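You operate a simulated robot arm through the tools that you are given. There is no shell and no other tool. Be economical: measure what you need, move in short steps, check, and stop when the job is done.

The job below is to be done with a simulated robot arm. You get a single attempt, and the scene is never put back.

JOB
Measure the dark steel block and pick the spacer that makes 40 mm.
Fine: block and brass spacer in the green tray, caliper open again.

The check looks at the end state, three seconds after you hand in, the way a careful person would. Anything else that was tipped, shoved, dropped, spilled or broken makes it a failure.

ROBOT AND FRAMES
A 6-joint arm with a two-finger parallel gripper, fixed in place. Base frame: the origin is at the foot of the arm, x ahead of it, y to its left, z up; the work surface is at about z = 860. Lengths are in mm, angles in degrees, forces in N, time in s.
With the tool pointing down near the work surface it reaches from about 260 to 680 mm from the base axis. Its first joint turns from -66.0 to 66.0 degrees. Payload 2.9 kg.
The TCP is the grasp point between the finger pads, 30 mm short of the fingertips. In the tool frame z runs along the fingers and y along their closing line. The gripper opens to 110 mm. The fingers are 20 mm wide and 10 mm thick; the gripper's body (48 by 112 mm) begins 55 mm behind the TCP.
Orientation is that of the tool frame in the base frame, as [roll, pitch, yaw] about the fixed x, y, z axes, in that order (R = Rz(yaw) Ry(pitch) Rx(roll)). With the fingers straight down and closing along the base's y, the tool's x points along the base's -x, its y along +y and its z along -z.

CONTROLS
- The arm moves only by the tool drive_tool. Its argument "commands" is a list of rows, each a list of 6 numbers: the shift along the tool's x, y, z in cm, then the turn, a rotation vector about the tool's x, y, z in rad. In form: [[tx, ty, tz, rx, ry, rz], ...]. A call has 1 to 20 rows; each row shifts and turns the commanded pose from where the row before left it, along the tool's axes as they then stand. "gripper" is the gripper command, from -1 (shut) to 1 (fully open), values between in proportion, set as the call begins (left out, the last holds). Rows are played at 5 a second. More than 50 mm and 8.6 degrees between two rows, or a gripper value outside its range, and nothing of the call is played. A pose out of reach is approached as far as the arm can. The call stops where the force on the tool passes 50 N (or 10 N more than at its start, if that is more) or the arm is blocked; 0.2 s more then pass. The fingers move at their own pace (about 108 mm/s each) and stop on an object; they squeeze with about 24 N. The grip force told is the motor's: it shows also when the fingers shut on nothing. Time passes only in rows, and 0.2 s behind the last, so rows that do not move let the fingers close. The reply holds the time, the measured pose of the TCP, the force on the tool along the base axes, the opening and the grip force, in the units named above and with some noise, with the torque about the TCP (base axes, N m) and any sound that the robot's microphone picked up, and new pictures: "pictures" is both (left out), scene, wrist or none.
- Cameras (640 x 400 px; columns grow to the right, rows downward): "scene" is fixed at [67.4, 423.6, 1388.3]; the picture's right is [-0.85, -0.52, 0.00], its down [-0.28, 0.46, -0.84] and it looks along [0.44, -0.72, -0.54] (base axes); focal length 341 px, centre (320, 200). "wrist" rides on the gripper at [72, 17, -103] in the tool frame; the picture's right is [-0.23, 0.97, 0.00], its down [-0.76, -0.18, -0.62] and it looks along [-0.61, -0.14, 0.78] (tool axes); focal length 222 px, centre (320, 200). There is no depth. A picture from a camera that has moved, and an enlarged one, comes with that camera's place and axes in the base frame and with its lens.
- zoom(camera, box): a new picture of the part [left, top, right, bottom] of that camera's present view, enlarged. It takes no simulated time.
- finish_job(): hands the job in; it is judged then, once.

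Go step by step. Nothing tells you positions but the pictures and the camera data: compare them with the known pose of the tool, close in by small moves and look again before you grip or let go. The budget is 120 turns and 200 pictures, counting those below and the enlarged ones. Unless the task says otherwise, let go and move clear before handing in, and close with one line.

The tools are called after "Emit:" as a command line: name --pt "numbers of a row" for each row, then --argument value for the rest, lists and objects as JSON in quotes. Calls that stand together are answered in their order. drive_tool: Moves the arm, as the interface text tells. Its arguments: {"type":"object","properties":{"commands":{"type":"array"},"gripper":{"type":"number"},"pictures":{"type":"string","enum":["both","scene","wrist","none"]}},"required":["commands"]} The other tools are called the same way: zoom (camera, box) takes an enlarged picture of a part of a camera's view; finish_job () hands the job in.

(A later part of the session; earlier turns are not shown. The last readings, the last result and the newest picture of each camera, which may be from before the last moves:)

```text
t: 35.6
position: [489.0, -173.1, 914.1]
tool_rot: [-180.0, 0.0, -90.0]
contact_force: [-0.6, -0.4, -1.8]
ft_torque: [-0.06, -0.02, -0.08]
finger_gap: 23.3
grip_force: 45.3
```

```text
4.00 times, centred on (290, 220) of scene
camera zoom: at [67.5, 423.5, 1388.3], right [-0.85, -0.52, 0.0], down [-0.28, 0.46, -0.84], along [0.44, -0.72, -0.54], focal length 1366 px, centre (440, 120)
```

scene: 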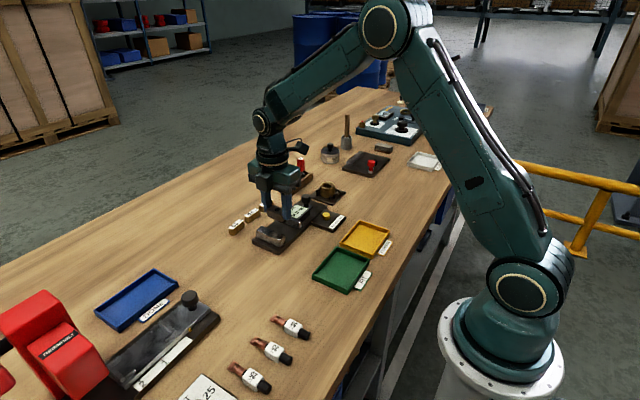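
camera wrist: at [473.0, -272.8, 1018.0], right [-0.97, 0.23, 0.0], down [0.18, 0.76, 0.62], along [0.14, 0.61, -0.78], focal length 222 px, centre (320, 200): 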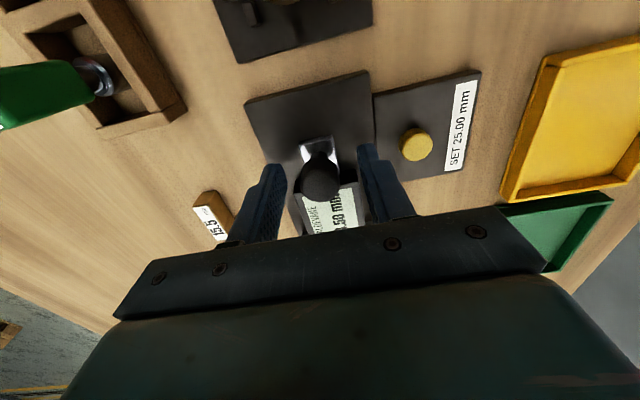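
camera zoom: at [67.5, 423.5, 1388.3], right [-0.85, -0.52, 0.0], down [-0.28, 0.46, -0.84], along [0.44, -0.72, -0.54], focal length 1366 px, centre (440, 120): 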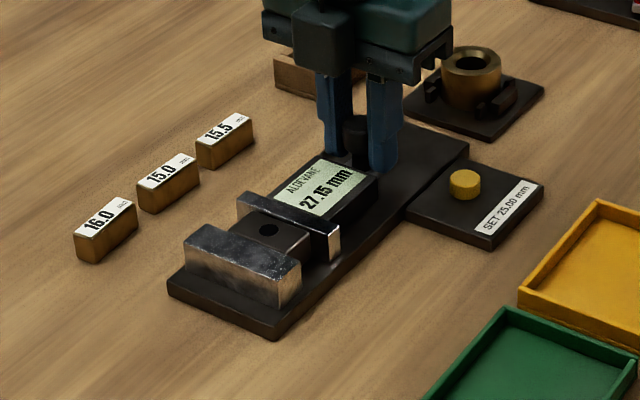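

Reading 27.15. I'll close slowly onto the block.

Emit:
drive_tool --pt "-0.1 0 0 0 0 0" --pt "-0.1 0 0 0 0 0" --pt "-0.05 0 0 0 0 0" --pt "0 0 0 0 0 0" --pt "0 0 0 0 0 0" --pictures "none"

Emit:
zoom --camera "scene" --box '[260, 190, 320, 230]'

Emit:
drive_tool --pt "-0.05 0 0 0 0 0" --pt "-0.05 0 0 0 0 0" --pt "0 0 0 0 0 0" --pt "0 0 0 0 0 0" --pictures "none"

Emit:
zoom --camera "scene" --box '[260, 190, 320, 230]'

```text
t: 36.8
position: [490.1, -170.2, 914.8]
tool_rot: [-179.9, 0.0, -90.1]
contact_force: [2.5, 0.1, 1.8]
ft_torque: [0.13, -0.08, -0.07]
finger_gap: 23.1
grip_force: 44.9
```

```text
10.00 times, centred on (290, 210) of scene
camera zoom: at [67.5, 423.6, 1388.3], right [-0.85, -0.52, 0.0], down [-0.28, 0.46, -0.84], along [0.44, -0.72, -0.54], focal length 3414 px, centre (620, 100)
```

zoom: 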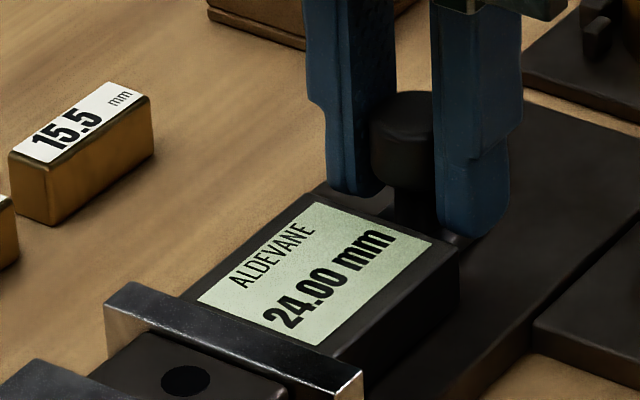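

```text
t: 37.8
position: [489.7, -171.1, 914.3]
tool_rot: [-179.8, -0.1, -90.1]
contact_force: [4.6, -7.6, 3.0]
ft_torque: [0.67, -0.05, 0.19]
finger_gap: 23.4
grip_force: 45.1
```

```text
10.00 times, centred on (290, 210) of scene
camera zoom: at [67.5, 423.4, 1388.4], right [-0.85, -0.52, 0.0], down [-0.28, 0.46, -0.84], along [0.44, -0.72, -0.54], focal length 3414 px, centre (620, 100)
```

zoom: 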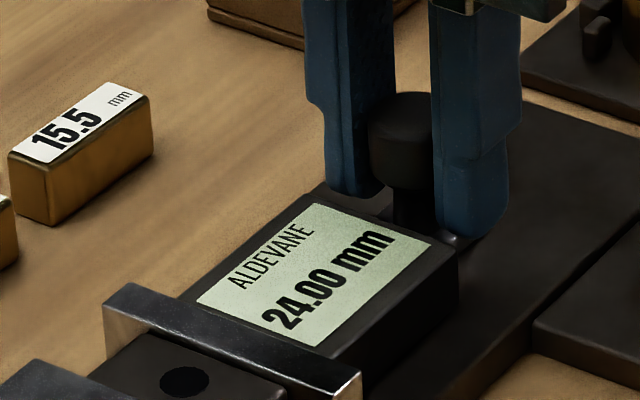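

Reading 24.00 at 8 N. I'll press a little more to match the empty check force.

Emit:
drive_tool --pt "-0.05 0 0 0 0 0" --pt "0 0 0 0 0 0" --pt "0 0 0 0 0 0" --pictures "none"

Emit:
zoom --camera "scene" --box '[260, 190, 320, 230]'

Emit:
drive_tool --pt "-0.05 0 0 0 0 0" --pt "0 0 0 0 0 0" --pt "0 0 0 0 0 0" --pictures "none"

Emit:
zoom --camera "scene" --box '[230, 180, 320, 250]'

```text
t: 38.6
position: [489.3, -169.0, 914.8]
tool_rot: [-179.9, -0.1, -90.2]
contact_force: [6.8, -15.0, 1.2]
ft_torque: [0.37, -0.02, 0.04]
finger_gap: 23.3
grip_force: 45.3
```

```text
10.00 times, centred on (290, 210) of scene
camera zoom: at [67.6, 423.2, 1388.4], right [-0.85, -0.52, 0.0], down [-0.28, 0.46, -0.84], along [0.44, -0.72, -0.54], focal length 3414 px, centre (620, 100)
```

zoom: 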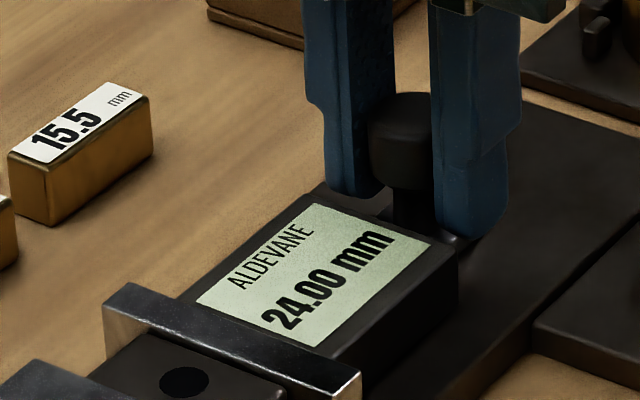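

```text
t: 39.4
position: [489.4, -168.5, 913.4]
tool_rot: [-179.9, -0.1, -90.2]
contact_force: [7.6, -26.8, -0.1]
ft_torque: [0.56, -0.1, 0.03]
finger_gap: 23.3
grip_force: 45.0
```

```text
5.71 times, centred on (275, 215) of scene
camera zoom: at [67.6, 422.9, 1388.5], right [-0.85, -0.52, 0.0], down [-0.28, 0.46, -0.84], along [0.44, -0.72, -0.54], focal length 1951 px, centre (577, 114)
```

zoom: 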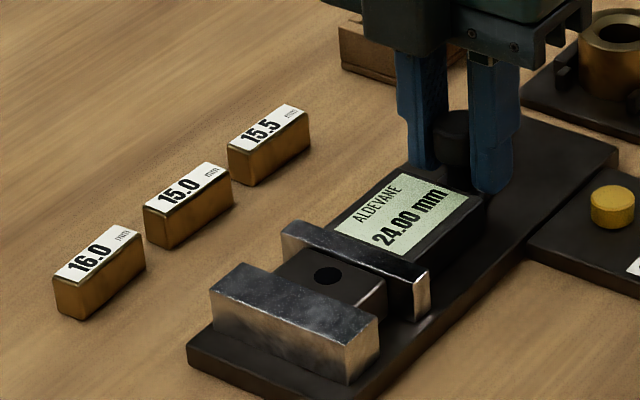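

The block reads a steady 24.00 with the zero at about -0.4 to -0.5, so it measures about 24.4–24.5. That points to the 15.5 spacer, and I'll cross-check with the gripper gap later. Now I'll open the caliper again and release the knob.

Emit:
drive_tool --pt "0.2 0 0 0 0 0" --pt "0.4 0 0 0 0 0" --pt "0.6 0 0 0 0 0" --pt "0.6 0 0 0 0 0" --pt "0.6 0 0 0 0 0" --pt "0.4 0 0 0 0 0" --pt "0.37 0 0 0 0 0" --pt "0 0 0 0 0 0" --pictures "none"

Emit:
drive_tool --pt "0 0 0 0 0 0" --pt "0 0 0 0 0 0" --pt "0 0 -1.5 0 0 0" --pt "0 0 -2 0 0 0" --pt "0 0 -3 0 0 0" --pt "0 0 0 0 0 0" --gripper -0.1 --pictures "none"

Emit:
zoom --camera "scene" --box '[230, 170, 350, 270]'

```text
t: 41.2
position: [490.6, -199.7, 913.4]
tool_rot: [180.0, 0.0, -90.1]
contact_force: [7.0, 0.1, 2.8]
ft_torque: [0.91, -0.15, 0.19]
finger_gap: 23.2
grip_force: 45.0
```

```text
t: 42.6
position: [490.4, -197.9, 980.1]
tool_rot: [-179.9, 0.1, -90.0]
contact_force: [0.9, 0.0, 0.4]
ft_torque: [-0.01, -0.03, 0.0]
finger_gap: 49.6
grip_force: 0.1
```

```text
4.00 times, centred on (290, 220) of scene
camera zoom: at [67.4, 423.6, 1388.3], right [-0.85, -0.52, 0.0], down [-0.28, 0.46, -0.84], along [0.44, -0.72, -0.54], focal length 1366 px, centre (440, 120)
```

zoom: 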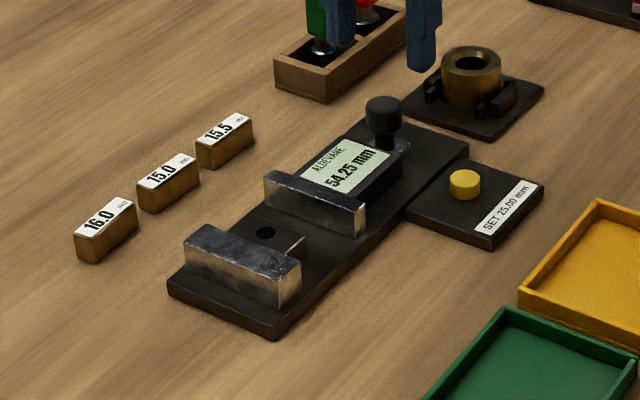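

The caliper is open at 54.25. I'll go over the block, which is against the fixed jaw, biased 3 mm toward the open side.

Emit:
drive_tool --pt "-3.1 0 0 0 0 0" --pt "-3.1 0 0 0 0 0" --pt "-3.1 0 0 0 0 0" --pt "-3.1 0 0 0 0 0" --pt "0 0 0 0 0 0" --pt "0 0 0 0 0 0" --gripper 0.1 --pictures "wrist"

Emit:
zoom --camera "wrist" --box '[200, 60, 460, 220]'

```text
t: 44.0
position: [488.5, -75.9, 980.3]
tool_rot: [-179.9, 0.0, -90.0]
contact_force: [-0.2, 0.6, -0.2]
ft_torque: [0.01, -0.01, 0.0]
finger_gap: 60.5
grip_force: 0.1
camera wrist: at [472.3, -147.9, 1083.1], right [-0.97, 0.23, 0.0], down [0.18, 0.76, 0.62], along [0.14, 0.61, -0.78], focal length 222 px, centre (320, 200)
```

wrist: 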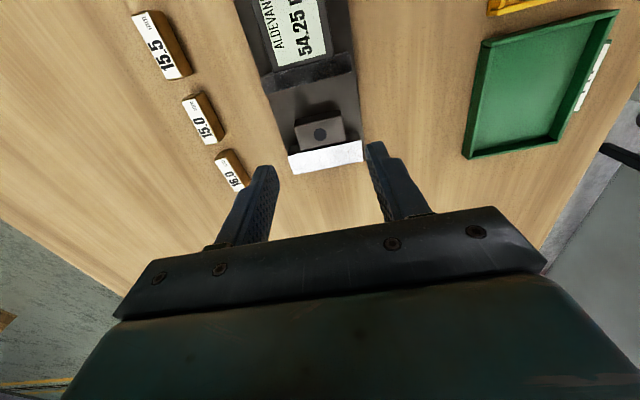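

```text
2.46 times, centred on (330, 140) of wrist
camera zoom: at [472.3, -147.9, 1083.1], right [-0.97, 0.23, 0.0], down [0.18, 0.76, 0.62], along [0.14, 0.61, -0.78], focal length 547 px, centre (295, 348)
```

zoom: 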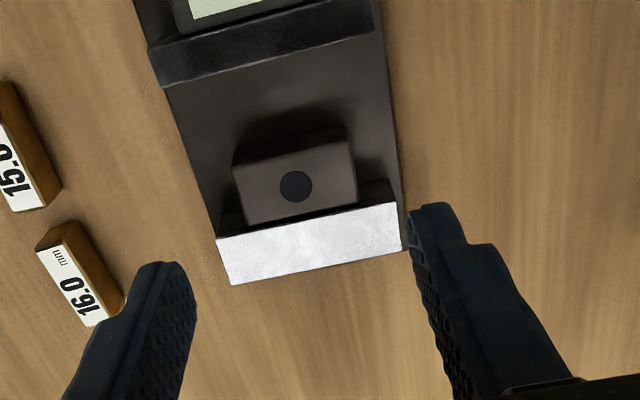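

The block centre is at about (490,-70), and the fingers clear the fixed jaw by 5 mm. I'll descend and grip.

Emit:
drive_tool --pt "0 0 2 0 0 0" --pt "0 0 2 0 0 0" --pt "0 0 1.5 0 0 0" --pt "0 0 1 0 0 0" --pt "0 0 0.6 0 0 0" --pt "0 0 0.4 0 0 0" --pt "0 0 0 0 0 0" --pictures "none"

Emit:
zoom --camera "scene" --box '[230, 170, 350, 270]'

```text
t: 45.6
position: [490.2, -76.4, 903.3]
tool_rot: [-179.9, 0.0, -90.1]
contact_force: [-0.7, 0.3, 1.0]
ft_torque: [-0.01, -0.02, -0.03]
finger_gap: 60.4
grip_force: 0.0
```

```text
4.00 times, centred on (290, 220) of scene
camera zoom: at [67.4, 423.6, 1388.3], right [-0.85, -0.52, 0.0], down [-0.28, 0.46, -0.84], along [0.44, -0.72, -0.54], focal length 1366 px, centre (440, 120)
```

zoom: 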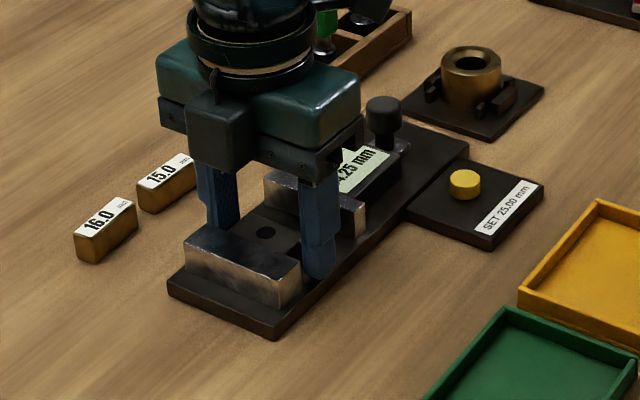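

Emit:
drive_tool --pt "0 0 0 0 0 0" --pt "0 0 0 0 0 0" --pt "0 0 0 0 0 0" --pt "0.3 0 0 0 0 0" --pt "0 0 -1 0 0 0" --pt "0 0 -1.5 0 0 0" --pt "0 0 -2 0 0 0" --pt "0 0 -2 0 0 0" --pt "0 0 0 0 0 0" --gripper -1 --pictures "none"

Emit:
zoom --camera "scene" --box '[230, 150, 370, 270]'

```text
t: 47.6
position: [489.1, -80.7, 969.8]
tool_rot: [179.9, 0.0, -90.0]
contact_force: [-0.4, -0.5, -0.8]
ft_torque: [-0.04, 0.01, -0.05]
finger_gap: 43.8
grip_force: 24.3
```

```text
3.33 times, centred on (300, 210) of scene
camera zoom: at [67.4, 423.6, 1388.3], right [-0.85, -0.52, 0.0], down [-0.28, 0.46, -0.84], along [0.44, -0.72, -0.54], focal length 1138 px, centre (387, 167)
```

zoom: 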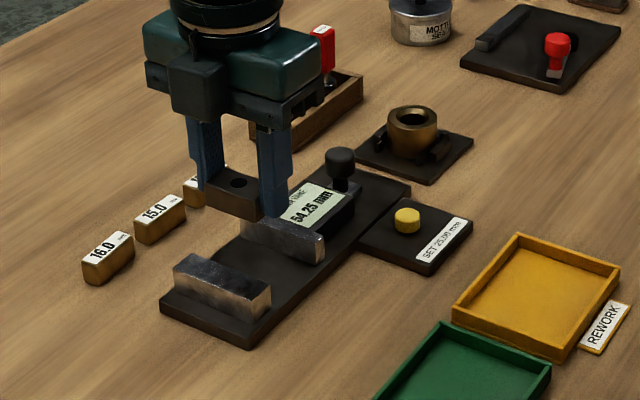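

The block is held. I'll carry it over the green tray.

Emit:
drive_tool --pt "-0.1 3.6 0 0 0 0" --pt "-0.1 3.6 0 0 0 0" --pt "-0.1 3.6 0 0 0 0" --pt "-0.1 3.6 0 0 0 0" --pt "-0.1 3.6 0 0 0 0" --pt "0 0 0 0 0 0" --pictures "wrist"

Emit:
zoom --camera "scene" --box '[270, 180, 430, 310]'

```text
t: 49.0
position: [309.2, -73.5, 970.2]
tool_rot: [-179.9, 0.0, -90.0]
contact_force: [-0.5, -0.3, -1.9]
ft_torque: [0.03, 0.0, -0.03]
finger_gap: 43.8
grip_force: 24.2
camera wrist: at [291.9, -145.9, 1072.9], right [-0.97, 0.23, 0.0], down [0.18, 0.76, 0.62], along [0.14, 0.61, -0.78], focal length 222 px, centre (320, 200)
```

wrist: 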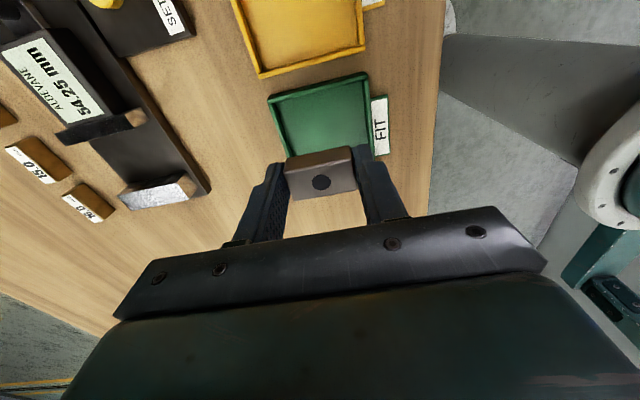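

```text
3.08 times, centred on (350, 245) of scene
camera zoom: at [67.4, 423.6, 1388.3], right [-0.85, -0.52, 0.0], down [-0.28, 0.46, -0.84], along [0.44, -0.72, -0.54], focal length 1050 px, centre (228, 62)
```

zoom: 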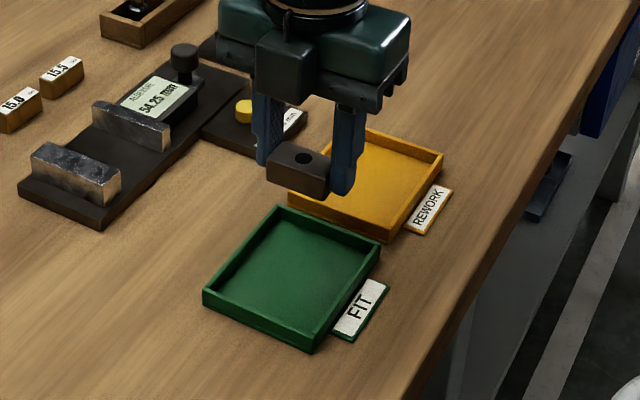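

The green tray is about 83 × 100 mm, centred at (308,-58), with its long side along y. I'll turn the block so its long axis runs along y, which leaves room for the fingers.

Emit:
drive_tool --pt "0 0 0 0 0 0.1428" --pt "0 0 0 0 0 0.1428" --pt "0 0 0 0 0 0.1428" --pt "0 0 0 0 0 0.1428" --pt "0 0 0 0 0 0.1428" --pt "0 0 0 0 0 0.1428" --pt "0 0 0 0 0 0.1428" --pt "0 0 0 0 0 0.1428" --pt "0 0 0 0 0 0.1428" --pt "0 0 0 0 0 0.1428" --pt "0 0 0 0 0 0.1428" --pt "-0.95 1.4 0 0 0 0" --pt "0 0 1.5 0 0 0" --pt "0 0 1.5 0 0 0" --pt "0 0 0 0 0 0" --pictures "wrist"

Emit:
zoom --camera "scene" --box '[270, 180, 430, 310]'

Emit:
zoom --camera "wrist" --box '[200, 60, 460, 220]'

```text
t: 52.2
position: [319.4, -60.3, 939.2]
tool_rot: [-179.9, 0.1, 180.0]
contact_force: [0.5, -0.8, -2.5]
ft_torque: [0.03, 0.03, 0.0]
finger_gap: 43.6
grip_force: 24.3
camera wrist: at [247.3, -43.1, 1042.4], right [0.23, 0.97, 0.0], down [0.76, -0.18, 0.62], along [0.61, -0.14, -0.78], focal length 222 px, centre (320, 200)
```

wrist: 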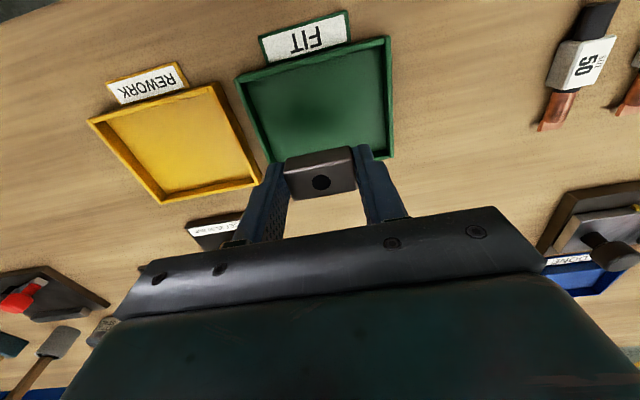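

```text
3.08 times, centred on (350, 245) of scene
camera zoom: at [67.4, 423.6, 1388.3], right [-0.85, -0.52, 0.0], down [-0.28, 0.46, -0.84], along [0.44, -0.72, -0.54], focal length 1050 px, centre (228, 62)
```

zoom: 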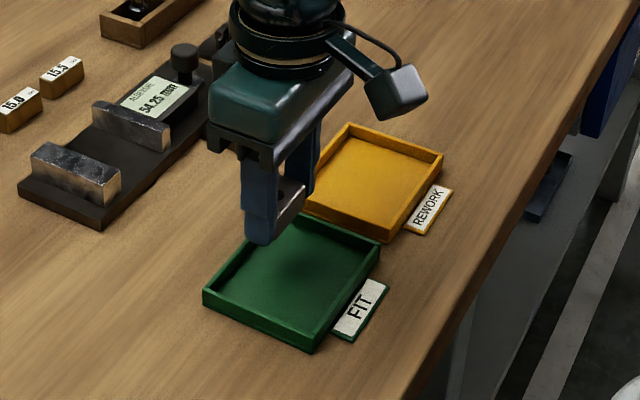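

```text
2.46 times, centred on (330, 140) of wrist
camera zoom: at [247.3, -43.1, 1042.4], right [0.23, 0.97, 0.0], down [0.76, -0.18, 0.62], along [0.61, -0.14, -0.78], focal length 547 px, centre (295, 348)
```

zoom: 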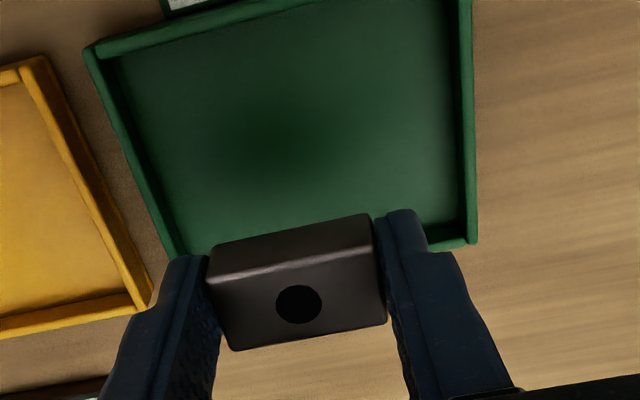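

Clearances are good. I'll shift 11 mm toward the tray centre, then lower.

Emit:
drive_tool --pt "1.1 0 0 0 0 0" --pt "0 0 1 0 0 0" --pt "0 0 1 0 0 0" --pt "0 0 1 0 0 0" --pt "0 0 0.5 0 0 0" --pt "0 0 0 0 0 0" --pictures "none"

Emit:
drive_tool --pt "0 0 0.15 0 0 0" --pt "0 0 0.15 0 0 0" --pt "0 0 0.1 0 0 0" --pt "0 0 0 0 0 0" --pictures "none"

Emit:
zoom --camera "scene" --box '[270, 180, 430, 310]'

```text
t: 53.6
position: [308.5, -59.8, 905.1]
tool_rot: [-180.0, -0.1, -179.9]
contact_force: [-0.4, -0.4, -2.1]
ft_torque: [-0.01, 0.04, 0.01]
finger_gap: 43.5
grip_force: 24.2
```

```text
t: 54.6
position: [307.2, -60.2, 900.2]
tool_rot: [-180.0, 0.0, -180.0]
contact_force: [0.4, -0.2, -2.0]
ft_torque: [0.03, 0.02, -0.03]
finger_gap: 43.6
grip_force: 23.9
```

```text
3.08 times, centred on (350, 245) of scene
camera zoom: at [67.4, 423.6, 1388.3], right [-0.85, -0.52, 0.0], down [-0.28, 0.46, -0.84], along [0.44, -0.72, -0.54], focal length 1050 px, centre (228, 62)
```

zoom: 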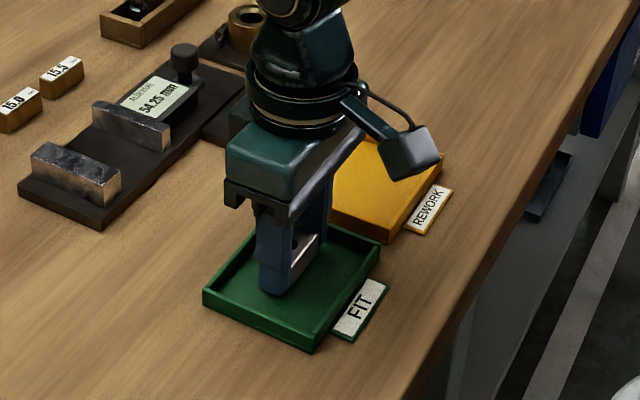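

Emit:
drive_tool --pt "0 0 0.1 0 0 0" --pt "0 0 0.1 0 0 0" --pt "0 0 0 0 0 0" --pictures "none"

Emit:
drive_tool --pt "0 0 0.1 0 0 0" --pt "0 0 0 0 0 0" --pictures "none"

```text
t: 55.4
position: [308.4, -60.4, 898.2]
tool_rot: [180.0, 0.0, 180.0]
contact_force: [0.1, 0.2, -1.5]
ft_torque: [0.03, 0.05, 0.02]
finger_gap: 43.5
grip_force: 24.1
```

```text
t: 56.0
position: [309.7, -59.9, 897.9]
tool_rot: [180.0, 0.0, 180.0]
contact_force: [-0.5, 0.8, -0.7]
ft_torque: [-0.02, -0.02, 0.0]
finger_gap: 43.5
grip_force: 24.1
```

Still slightly above the tray floor. I'll continue in 1 mm steps.

Emit:
drive_tool --pt "0 0 0.1 0 0 0" --pt "0 0 0 0 0 0" --pictures "none"

Emit:
drive_tool --pt "0 0 0.1 0 0 0" --pt "0 0 0 0 0 0" --pictures "none"

```text
t: 56.6
position: [309.6, -60.5, 896.6]
tool_rot: [180.0, 0.0, 179.9]
contact_force: [-0.3, -0.2, -1.3]
ft_torque: [-0.02, -0.01, 0.0]
finger_gap: 43.6
grip_force: 24.3
```

```text
t: 57.2
position: [308.8, -60.5, 895.2]
tool_rot: [-179.9, 0.1, -180.0]
contact_force: [-2.2, 2.3, 20.2]
ft_torque: [0.08, 0.09, 0.02]
finger_gap: 43.5
grip_force: 23.7
```

Contact. I'll ease off, release, and rise.

Emit:
drive_tool --pt "0 0 -0.1 0 0 0" --pt "0 0 0 0 0 0" --pictures "none"

Emit:
drive_tool --pt "0 0 0 0 0 0" --pt "0 0 0 0 0 0" --pt "0 0 -1 0 0 0" --pt "0 0 -2 0 0 0" --pt "0 0 -3 0 0 0" --pt "0 0 -1 0 0 0" --pt "0 0 0 0 0 0" --gripper 0.0 --pictures "wrist"

Emit:
zoom --camera "wrist" --box '[200, 60, 460, 220]'

```text
t: 57.8
position: [307.3, -60.7, 895.5]
tool_rot: [-179.9, -0.1, -179.9]
contact_force: [0.2, 0.9, -2.3]
ft_torque: [0.03, 0.04, 0.01]
finger_gap: 43.2
grip_force: 24.4
```

```text
t: 59.4
position: [307.3, -59.5, 967.0]
tool_rot: [179.9, -0.1, -180.0]
contact_force: [0.0, -0.6, -0.9]
ft_torque: [0.0, 0.02, 0.01]
finger_gap: 55.0
grip_force: 0.1
camera wrist: at [235.5, -42.3, 1070.0], right [0.23, 0.97, 0.0], down [0.76, -0.18, 0.62], along [0.61, -0.14, -0.78], focal length 222 px, centre (320, 200)
```

wrist: 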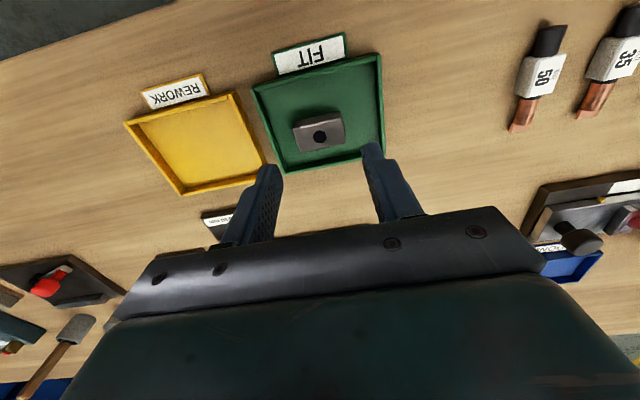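

```text
2.46 times, centred on (330, 140) of wrist
camera zoom: at [235.5, -42.3, 1070.0], right [0.23, 0.97, 0.0], down [0.76, -0.18, 0.62], along [0.61, -0.14, -0.78], focal length 547 px, centre (295, 348)
```

zoom: 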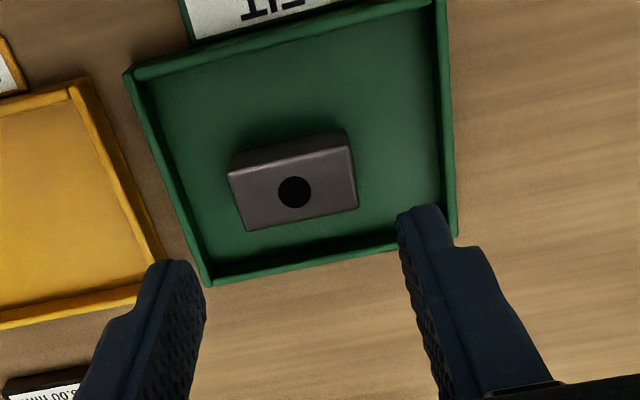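

The block is in the tray at about (313,-60). I'll turn and grip it across its width to cross-check the measurement with the finger gap.

Emit:
drive_tool --pt "0 0 0 0 0 -0.1428" --pt "0 0 0 0 0 -0.1428" --pt "0 0 0 0 0 -0.1428" --pt "0 0 0 0 0 -0.1428" --pt "0 0 0 0 0 -0.1428" --pt "0 0 0 0 0 -0.1428" --pt "0 0 0 0 0 -0.1428" --pt "0 0 0 0 0 -0.1428" --pt "0 0 0 0 0 -0.1428" --pt "0 0 0 0 0 -0.1428" --pt "0 0 0 0 0 -0.1428" --pt "0 -0.5 0 0 0 0" --pt "0 0 1.5 0 0 0" --pt "0 0 1.5 0 0 0" --pt "0 0 0 0 0 0" --gripper -0.36 --pictures "wrist"

Emit:
zoom --camera "wrist" --box '[200, 60, 460, 220]'

```text
t: 62.6
position: [313.0, -59.1, 937.1]
tool_rot: [-180.0, 0.0, -90.0]
contact_force: [0.7, 0.0, 0.8]
ft_torque: [0.01, 0.0, 0.0]
finger_gap: 35.2
grip_force: 0.1
camera wrist: at [296.2, -132.4, 1039.9], right [-0.97, 0.23, 0.0], down [0.18, 0.76, 0.62], along [0.14, 0.61, -0.78], focal length 222 px, centre (320, 200)
```

wrist: 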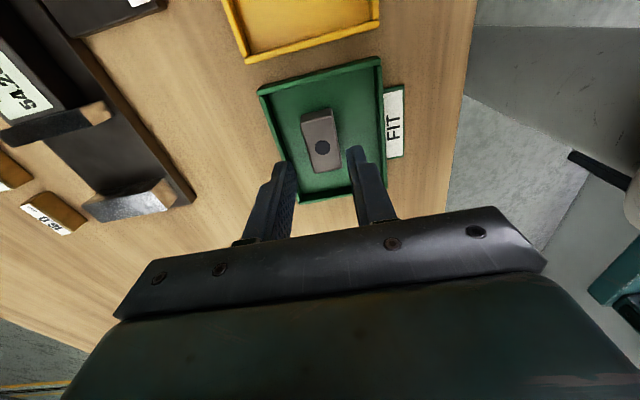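

```text
2.46 times, centred on (330, 140) of wrist
camera zoom: at [296.2, -132.4, 1039.9], right [-0.97, 0.23, 0.0], down [0.18, 0.76, 0.62], along [0.14, 0.61, -0.78], focal length 547 px, centre (295, 348)
```

zoom: 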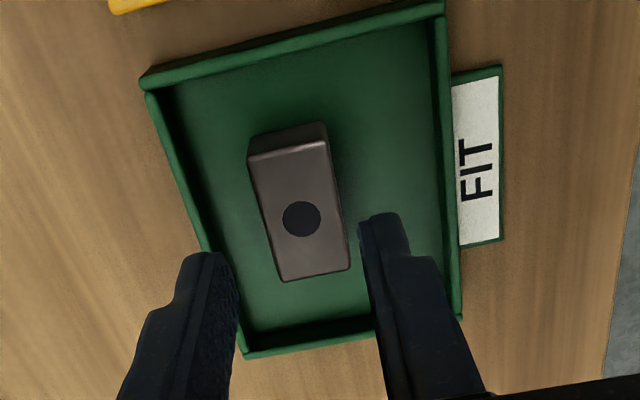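

Emit:
drive_tool --pt "0 0.1 1 0 0 0" --pt "0 0 1 0 0 0" --pt "0 0 1 0 0 0" --pt "0 0 0.9 0 0 0" --pt "0 0 0 0 0 0" --pictures "none"

Emit:
drive_tool --pt "0 0 0 0 0 0" --pt "0 0 0 0 0 0" --pt "0 0 0 0 0 0" --gripper -1 --pictures "none"

Emit:
drive_tool --pt "0 0 0 0 0 0" --pictures "none"

Emit:
drive_tool --pt "0 0 0 0 0 0" --pictures "none"

Emit:
drive_tool --pt "0 0 0 0 0 0" --pictures "none"

Emit:
drive_tool --pt "0 0 0 0 0 0" --pictures "none"

```text
t: 63.8
position: [311.6, -58.7, 896.9]
tool_rot: [179.9, 0.0, -90.0]
contact_force: [0.3, 0.8, -0.3]
ft_torque: [0.0, 0.01, 0.02]
finger_gap: 35.2
grip_force: 0.0
```

```text
t: 64.6
position: [312.3, -59.7, 897.4]
tool_rot: [180.0, 0.0, -90.0]
contact_force: [-0.1, 0.3, 0.5]
ft_torque: [0.01, -0.01, 0.03]
finger_gap: 24.1
grip_force: 24.2
```

```text
t: 65.0
position: [311.6, -60.8, 897.3]
tool_rot: [180.0, -0.1, -90.1]
contact_force: [-0.1, 0.4, -0.3]
ft_torque: [0.0, 0.01, 0.0]
finger_gap: 24.3
grip_force: 24.3
```

```text
t: 65.4
position: [312.1, -59.0, 896.8]
tool_rot: [-180.0, 0.0, -90.0]
contact_force: [0.6, 0.7, -0.5]
ft_torque: [0.01, -0.04, -0.03]
finger_gap: 23.9
grip_force: 23.6
```

```text
t: 65.8
position: [311.7, -60.2, 898.0]
tool_rot: [-180.0, 0.1, -90.0]
contact_force: [0.1, 0.3, -0.1]
ft_torque: [0.01, 0.01, -0.03]
finger_gap: 24.1
grip_force: 23.7
```

```text
t: 66.2
position: [312.5, -59.0, 897.4]
tool_rot: [-180.0, 0.0, -90.0]
contact_force: [-0.6, 0.1, -0.4]
ft_torque: [0.03, 0.02, 0.03]
finger_gap: 23.9
grip_force: 24.0
```

The finger gap reads about 24.06, which disagrees with the 24.4–24.5 estimate, so I need to settle this. The closed-empty reading may have been soft-stop compression. I'll release the block and look at the spacers, which can also calibrate the finger gap.

Emit:
drive_tool --pt "0 0 0 0 0 0" --pt "0 0 -1 0 0 0" --pt "0 0 -2 0 0 0" --pt "0 0 -3 0 0 0" --pt "0 0 -2 0 0 0" --pt "0 0 0 0 0 0" --gripper -0.36 --pictures "none"

Emit:
drive_tool --pt "1 -4 0 0 0 0" --pt "1 -4 0 0 0 0" --pt "1 -4 0 0 0 0" --pt "1 -4 0 0 0 0" --pt "0.5 -4 0 0 0 0" --pt "0 -4 0 0 0 0" --pt "0 -4 0 0 0 0" --pt "0 0 0 0 0 0" --pictures "wrist"

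Emit:
zoom --camera "wrist" --box '[200, 60, 460, 220]'

Emit:
zoom --camera "scene" --box '[270, 180, 430, 310]'

```text
t: 67.6
position: [311.5, -58.4, 977.2]
tool_rot: [180.0, 0.0, -90.1]
contact_force: [-0.2, 0.7, 0.0]
ft_torque: [0.0, 0.01, 0.03]
finger_gap: 35.3
grip_force: 0.0
```

```text
t: 69.4
position: [592.0, -104.3, 976.5]
tool_rot: [179.9, 0.0, -90.1]
contact_force: [-0.6, -0.1, -0.9]
ft_torque: [-0.01, -0.01, -0.03]
finger_gap: 34.9
grip_force: 0.1
camera wrist: at [575.1, -176.7, 1080.1], right [-0.97, 0.23, 0.0], down [0.18, 0.76, 0.62], along [0.14, 0.61, -0.78], focal length 222 px, centre (320, 200)
```

wrist: 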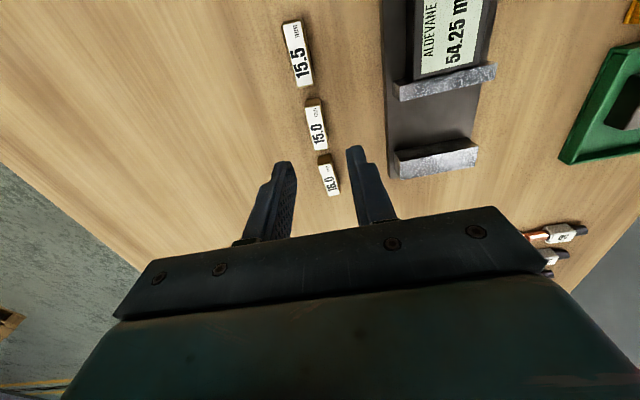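

```text
2.46 times, centred on (330, 140) of wrist
camera zoom: at [575.1, -176.7, 1080.1], right [-0.97, 0.23, 0.0], down [0.18, 0.76, 0.62], along [0.14, 0.61, -0.78], focal length 547 px, centre (295, 348)
```

zoom: 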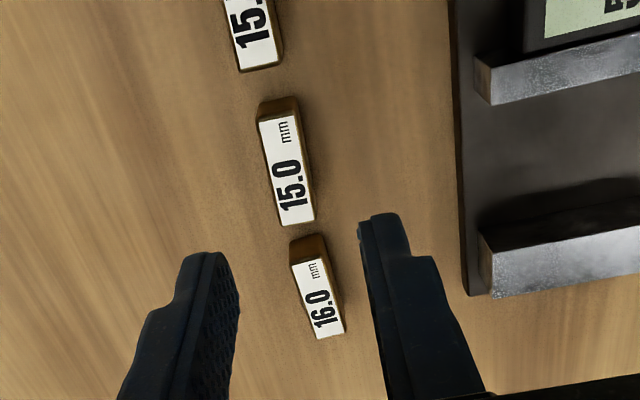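

```text
3.08 times, centred on (350, 245) of scene
camera zoom: at [67.4, 423.6, 1388.3], right [-0.85, -0.52, 0.0], down [-0.28, 0.46, -0.84], along [0.44, -0.72, -0.54], focal length 1050 px, centre (228, 62)
```

zoom: 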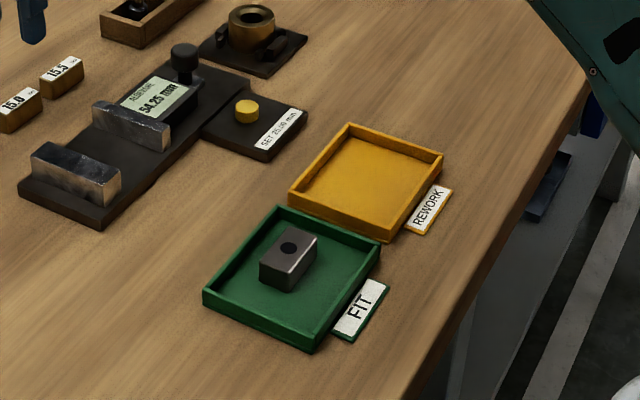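

The spacers stand near x≈595, with 16.0 at about (595,-42). Gripping one with a known size will calibrate the finger gap. I'll move above 16.0.

Emit:
drive_tool --pt "-3 -0.15 0 0 0 0" --pt "-3 -0.15 0 0 0 0" --pt "0 0 1.5 0 0 0" --pt "0 0 1.5 0 0 0" --pt "0 0 0 0 0 0" --pictures "wrist"

Emit:
zoom --camera "wrist" --box '[200, 60, 460, 220]'

```text
t: 70.6
position: [595.4, -46.6, 948.2]
tool_rot: [179.9, 0.0, -89.9]
contact_force: [-0.6, 0.5, 0.0]
ft_torque: [0.01, 0.01, 0.01]
finger_gap: 35.2
grip_force: 0.0
camera wrist: at [578.1, -117.7, 1050.9], right [-0.97, 0.23, 0.0], down [0.18, 0.76, 0.62], along [0.14, 0.61, -0.78], focal length 222 px, centre (320, 200)
```

wrist: 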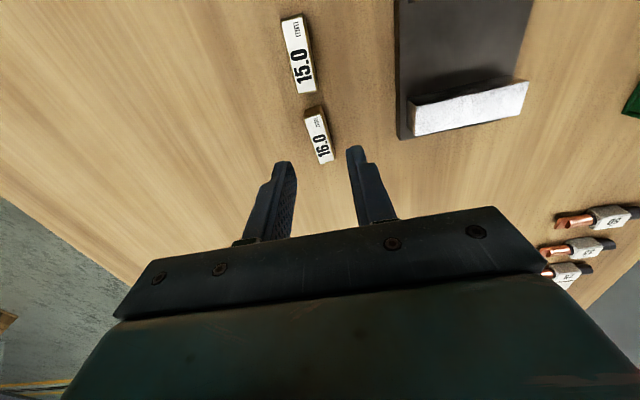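

```text
2.46 times, centred on (330, 140) of wrist
camera zoom: at [578.1, -117.7, 1050.9], right [-0.97, 0.23, 0.0], down [0.18, 0.76, 0.62], along [0.14, 0.61, -0.78], focal length 547 px, centre (295, 348)
```

zoom: 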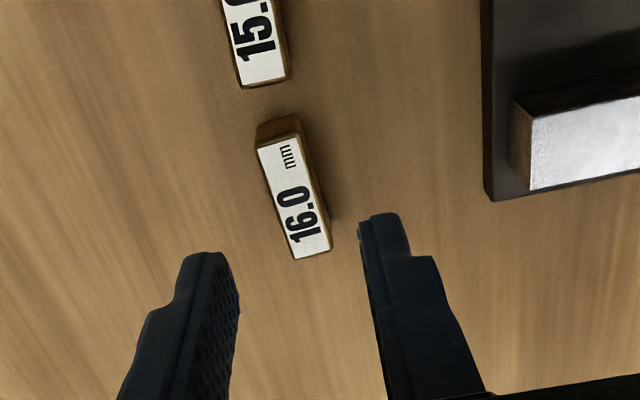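

The 16.0 spacer is centred at about (594.5,-42.5), turned about +4°. I'll align and descend.

Emit:
drive_tool --pt "-0.28 0.05 0 0 0 -0.068" --pt "0 0 1.5 0 0 0" --pt "0 0 1.5 0 0 0" --pt "0 0 1.5 0 0 0" --pt "0 0 0.8 0 0 0" --pt "0 0 0 0 0 0" --pictures "wrist"

Emit:
zoom --camera "wrist" --box '[200, 60, 460, 220]'

Emit:
zoom --camera "scene" --box '[210, 180, 310, 250]'

```text
t: 72.0
position: [594.4, -43.0, 894.3]
tool_rot: [-179.9, -0.1, -86.0]
contact_force: [-0.5, -0.5, -1.1]
ft_torque: [0.0, -0.01, 0.01]
finger_gap: 35.3
grip_force: 0.1
camera wrist: at [582.7, -115.8, 997.5], right [-0.99, 0.16, 0.0], down [0.13, 0.77, 0.62], along [0.1, 0.62, -0.78], focal length 222 px, centre (320, 200)
```

wrist: 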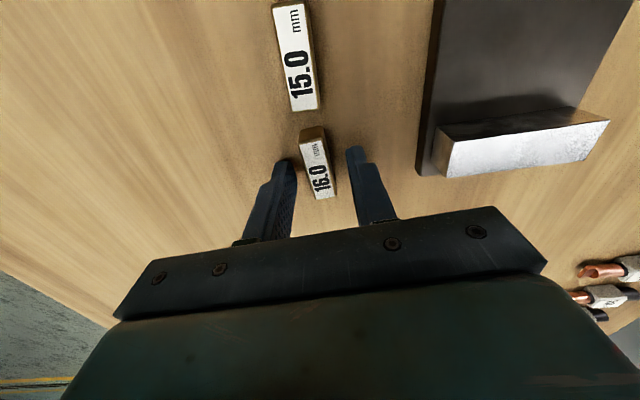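

```text
2.46 times, centred on (330, 140) of wrist
camera zoom: at [582.7, -115.8, 997.5], right [-0.99, 0.16, 0.0], down [0.13, 0.77, 0.62], along [0.1, 0.62, -0.78], focal length 547 px, centre (295, 348)
```

zoom: 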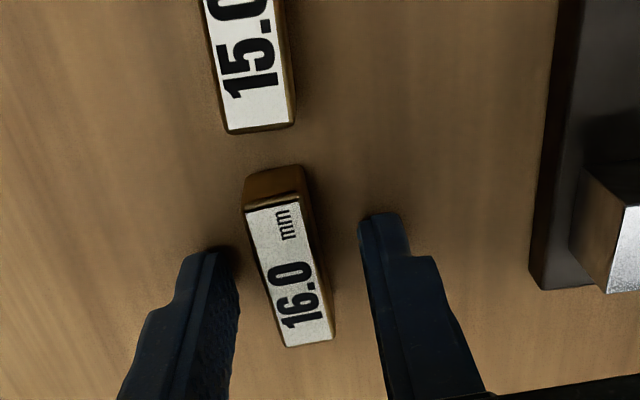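

```text
5.71 times, centred on (260, 215) of scene
camera zoom: at [67.4, 423.6, 1388.3], right [-0.85, -0.52, 0.0], down [-0.28, 0.46, -0.84], along [0.44, -0.72, -0.54], focal length 1951 px, centre (663, 114)
```

zoom: 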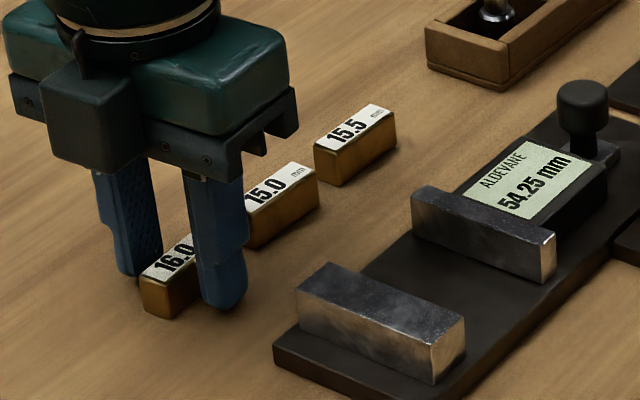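

Emit:
drive_tool --pt "0 0 0 0 0 0" --pt "0 0 0 0 0 0" --gripper -1 --pictures "none"

Emit:
drive_tool --pt "0 0 0 0 0 0" --pictures "none"

Emit:
drive_tool --pt "0 0 0 0 0 0" --pictures "none"

Emit:
drive_tool --pt "0 0 0 0 0 0" --pictures "none"

Emit:
drive_tool --pt "0 0 0 0 0 0" --pictures "none"

```text
t: 72.6
position: [594.2, -42.0, 894.2]
tool_rot: [-180.0, 0.0, -86.1]
contact_force: [-0.4, 0.0, 0.5]
ft_torque: [0.02, 0.0, 0.02]
finger_gap: 14.7
grip_force: 23.8
```

```text
t: 73.0
position: [594.2, -42.4, 893.8]
tool_rot: [-180.0, 0.0, -86.1]
contact_force: [-0.2, -0.5, 0.1]
ft_torque: [0.04, 0.02, 0.02]
finger_gap: 14.8
grip_force: 24.1
```

```text
t: 73.4
position: [594.4, -43.1, 894.4]
tool_rot: [-180.0, 0.0, -86.1]
contact_force: [0.0, 0.2, -0.3]
ft_torque: [0.01, 0.04, 0.01]
finger_gap: 14.9
grip_force: 23.6
```

```text
t: 73.8
position: [596.0, -41.7, 893.2]
tool_rot: [180.0, 0.0, -86.1]
contact_force: [-1.4, 1.4, 0.9]
ft_torque: [0.05, -0.01, 0.01]
finger_gap: 15.0
grip_force: 24.5
```

```text
t: 74.2
position: [595.1, -42.6, 894.2]
tool_rot: [180.0, 0.0, -86.1]
contact_force: [0.7, -0.1, 0.0]
ft_torque: [-0.02, 0.03, 0.0]
finger_gap: 14.9
grip_force: 23.5
```

The spacer's width reads 14.86, so its labelled 16.0 must be another dimension and this doesn't calibrate the gap directly. I'll release it in place and repeat the empty zero check with much lighter force.

Emit:
drive_tool --pt "0 0 0 0 0 0" --pt "0 0 0 0 0 0" --pt "0 0 -1 0 0 0" --pt "0 0 -2 0 0 0" --pt "0 0 -3 0 0 0" --pt "0 0 -2.5 0 0 0.068" --pt "0 0 0 0 0 0" --gripper -0.36 --pictures "none"

Emit:
drive_tool --pt "4 2.6 0 0 0 0" --pt "4 2.6 0 0 0 0" --pt "4 2.6 0 0 0 0" --pt "3.7 2.6 0 0 0 0" --pt "0 0 0 0 0 0" --pt "0 0 0 0 0 0" --gripper -0.1 --pictures "wrist"

Emit:
zoom --camera "scene" --box '[210, 150, 350, 260]'

```text
t: 75.8
position: [594.4, -42.7, 978.9]
tool_rot: [-180.0, 0.1, -90.1]
contact_force: [-0.6, 0.0, 0.1]
ft_torque: [-0.04, 0.02, -0.01]
finger_gap: 35.1
grip_force: 0.1
```

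```text
t: 77.2
position: [489.8, -200.1, 979.6]
tool_rot: [-180.0, 0.0, -90.0]
contact_force: [0.3, 0.3, -0.4]
ft_torque: [0.0, -0.02, 0.03]
finger_gap: 49.3
grip_force: 0.0
camera wrist: at [473.2, -271.4, 1082.6], right [-0.97, 0.23, 0.0], down [0.18, 0.76, 0.62], along [0.14, 0.61, -0.78], focal length 222 px, centre (320, 200)
```

wrist: 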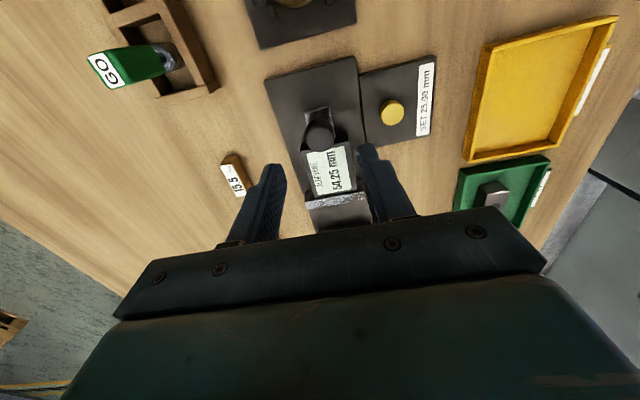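

```text
3.64 times, centred on (280, 205) of scene
camera zoom: at [67.4, 423.6, 1388.3], right [-0.85, -0.52, 0.0], down [-0.28, 0.46, -0.84], along [0.44, -0.72, -0.54], focal length 1242 px, centre (466, 182)
```

zoom: 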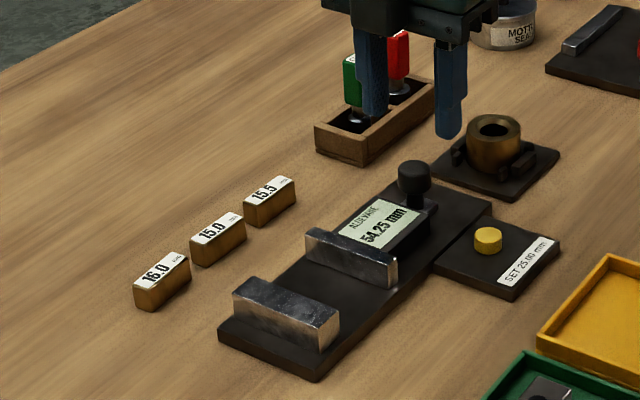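

Back over the knob. I'll descend, grip, and bring the jaw near closed.

Emit:
drive_tool --pt "0 0 1.5 0 0 0" --pt "0 0 1.5 0 0 0" --pt "0 0 1.5 0 0 0" --pt "0 0 1 0 0 0" --pt "0 0 1 0 0 0" --pt "0 0 0 0 0 0" --pictures "none"

Emit:
drive_tool --pt "0 0 0 0 0 0" --pt "0 0 0 0 0 0" --pt "0 0 0 0 0 0" --pt "-0.5 0 0 0 0 0" --pt "-0.6 0 0 0 0 0" --pt "-0.6 0 0 0 0 0" --pt "-0.6 0 0 0 0 0" --pt "-0.6 0 0 0 0 0" --pt "-0.6 0 0 0 0 0" --pt "-0.6 0 0 0 0 0" --pt "-0.6 0 0 0 0 0" --pt "-0.4 0 0 0 0 0" --pt "-0.2 0 0 0 0 0" --pt "0 0 0 0 0 0" --pt "0 0 0 0 0 0" --gripper -1 --pictures "none"

Emit:
zoom --camera "scene" --box '[255, 195, 325, 245]'

```text
t: 78.6
position: [489.9, -199.1, 913.2]
tool_rot: [180.0, 0.0, -90.0]
contact_force: [-0.4, 0.1, -0.6]
ft_torque: [-0.01, 0.04, 0.03]
finger_gap: 49.6
grip_force: 0.0
```

```text
t: 81.8
position: [490.3, -146.4, 916.1]
tool_rot: [179.8, 0.1, -90.0]
contact_force: [-14.7, -0.4, 1.7]
ft_torque: [-0.04, 0.08, -0.06]
finger_gap: 23.2
grip_force: 44.6
```

```text
8.00 times, centred on (290, 220) of scene
camera zoom: at [67.0, 423.6, 1388.3], right [-0.85, -0.52, 0.0], down [-0.28, 0.46, -0.84], along [0.44, -0.72, -0.54], focal length 2731 px, centre (560, 40)
```

zoom: 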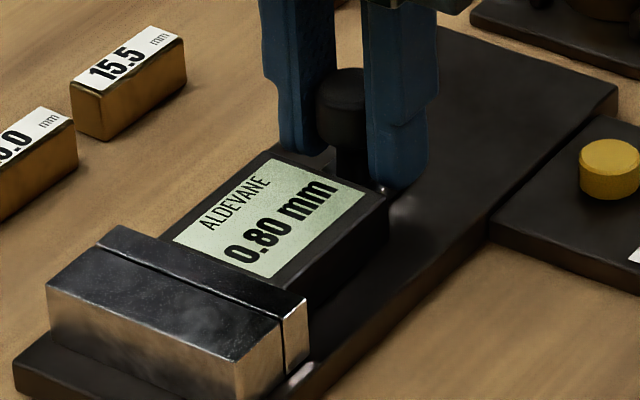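

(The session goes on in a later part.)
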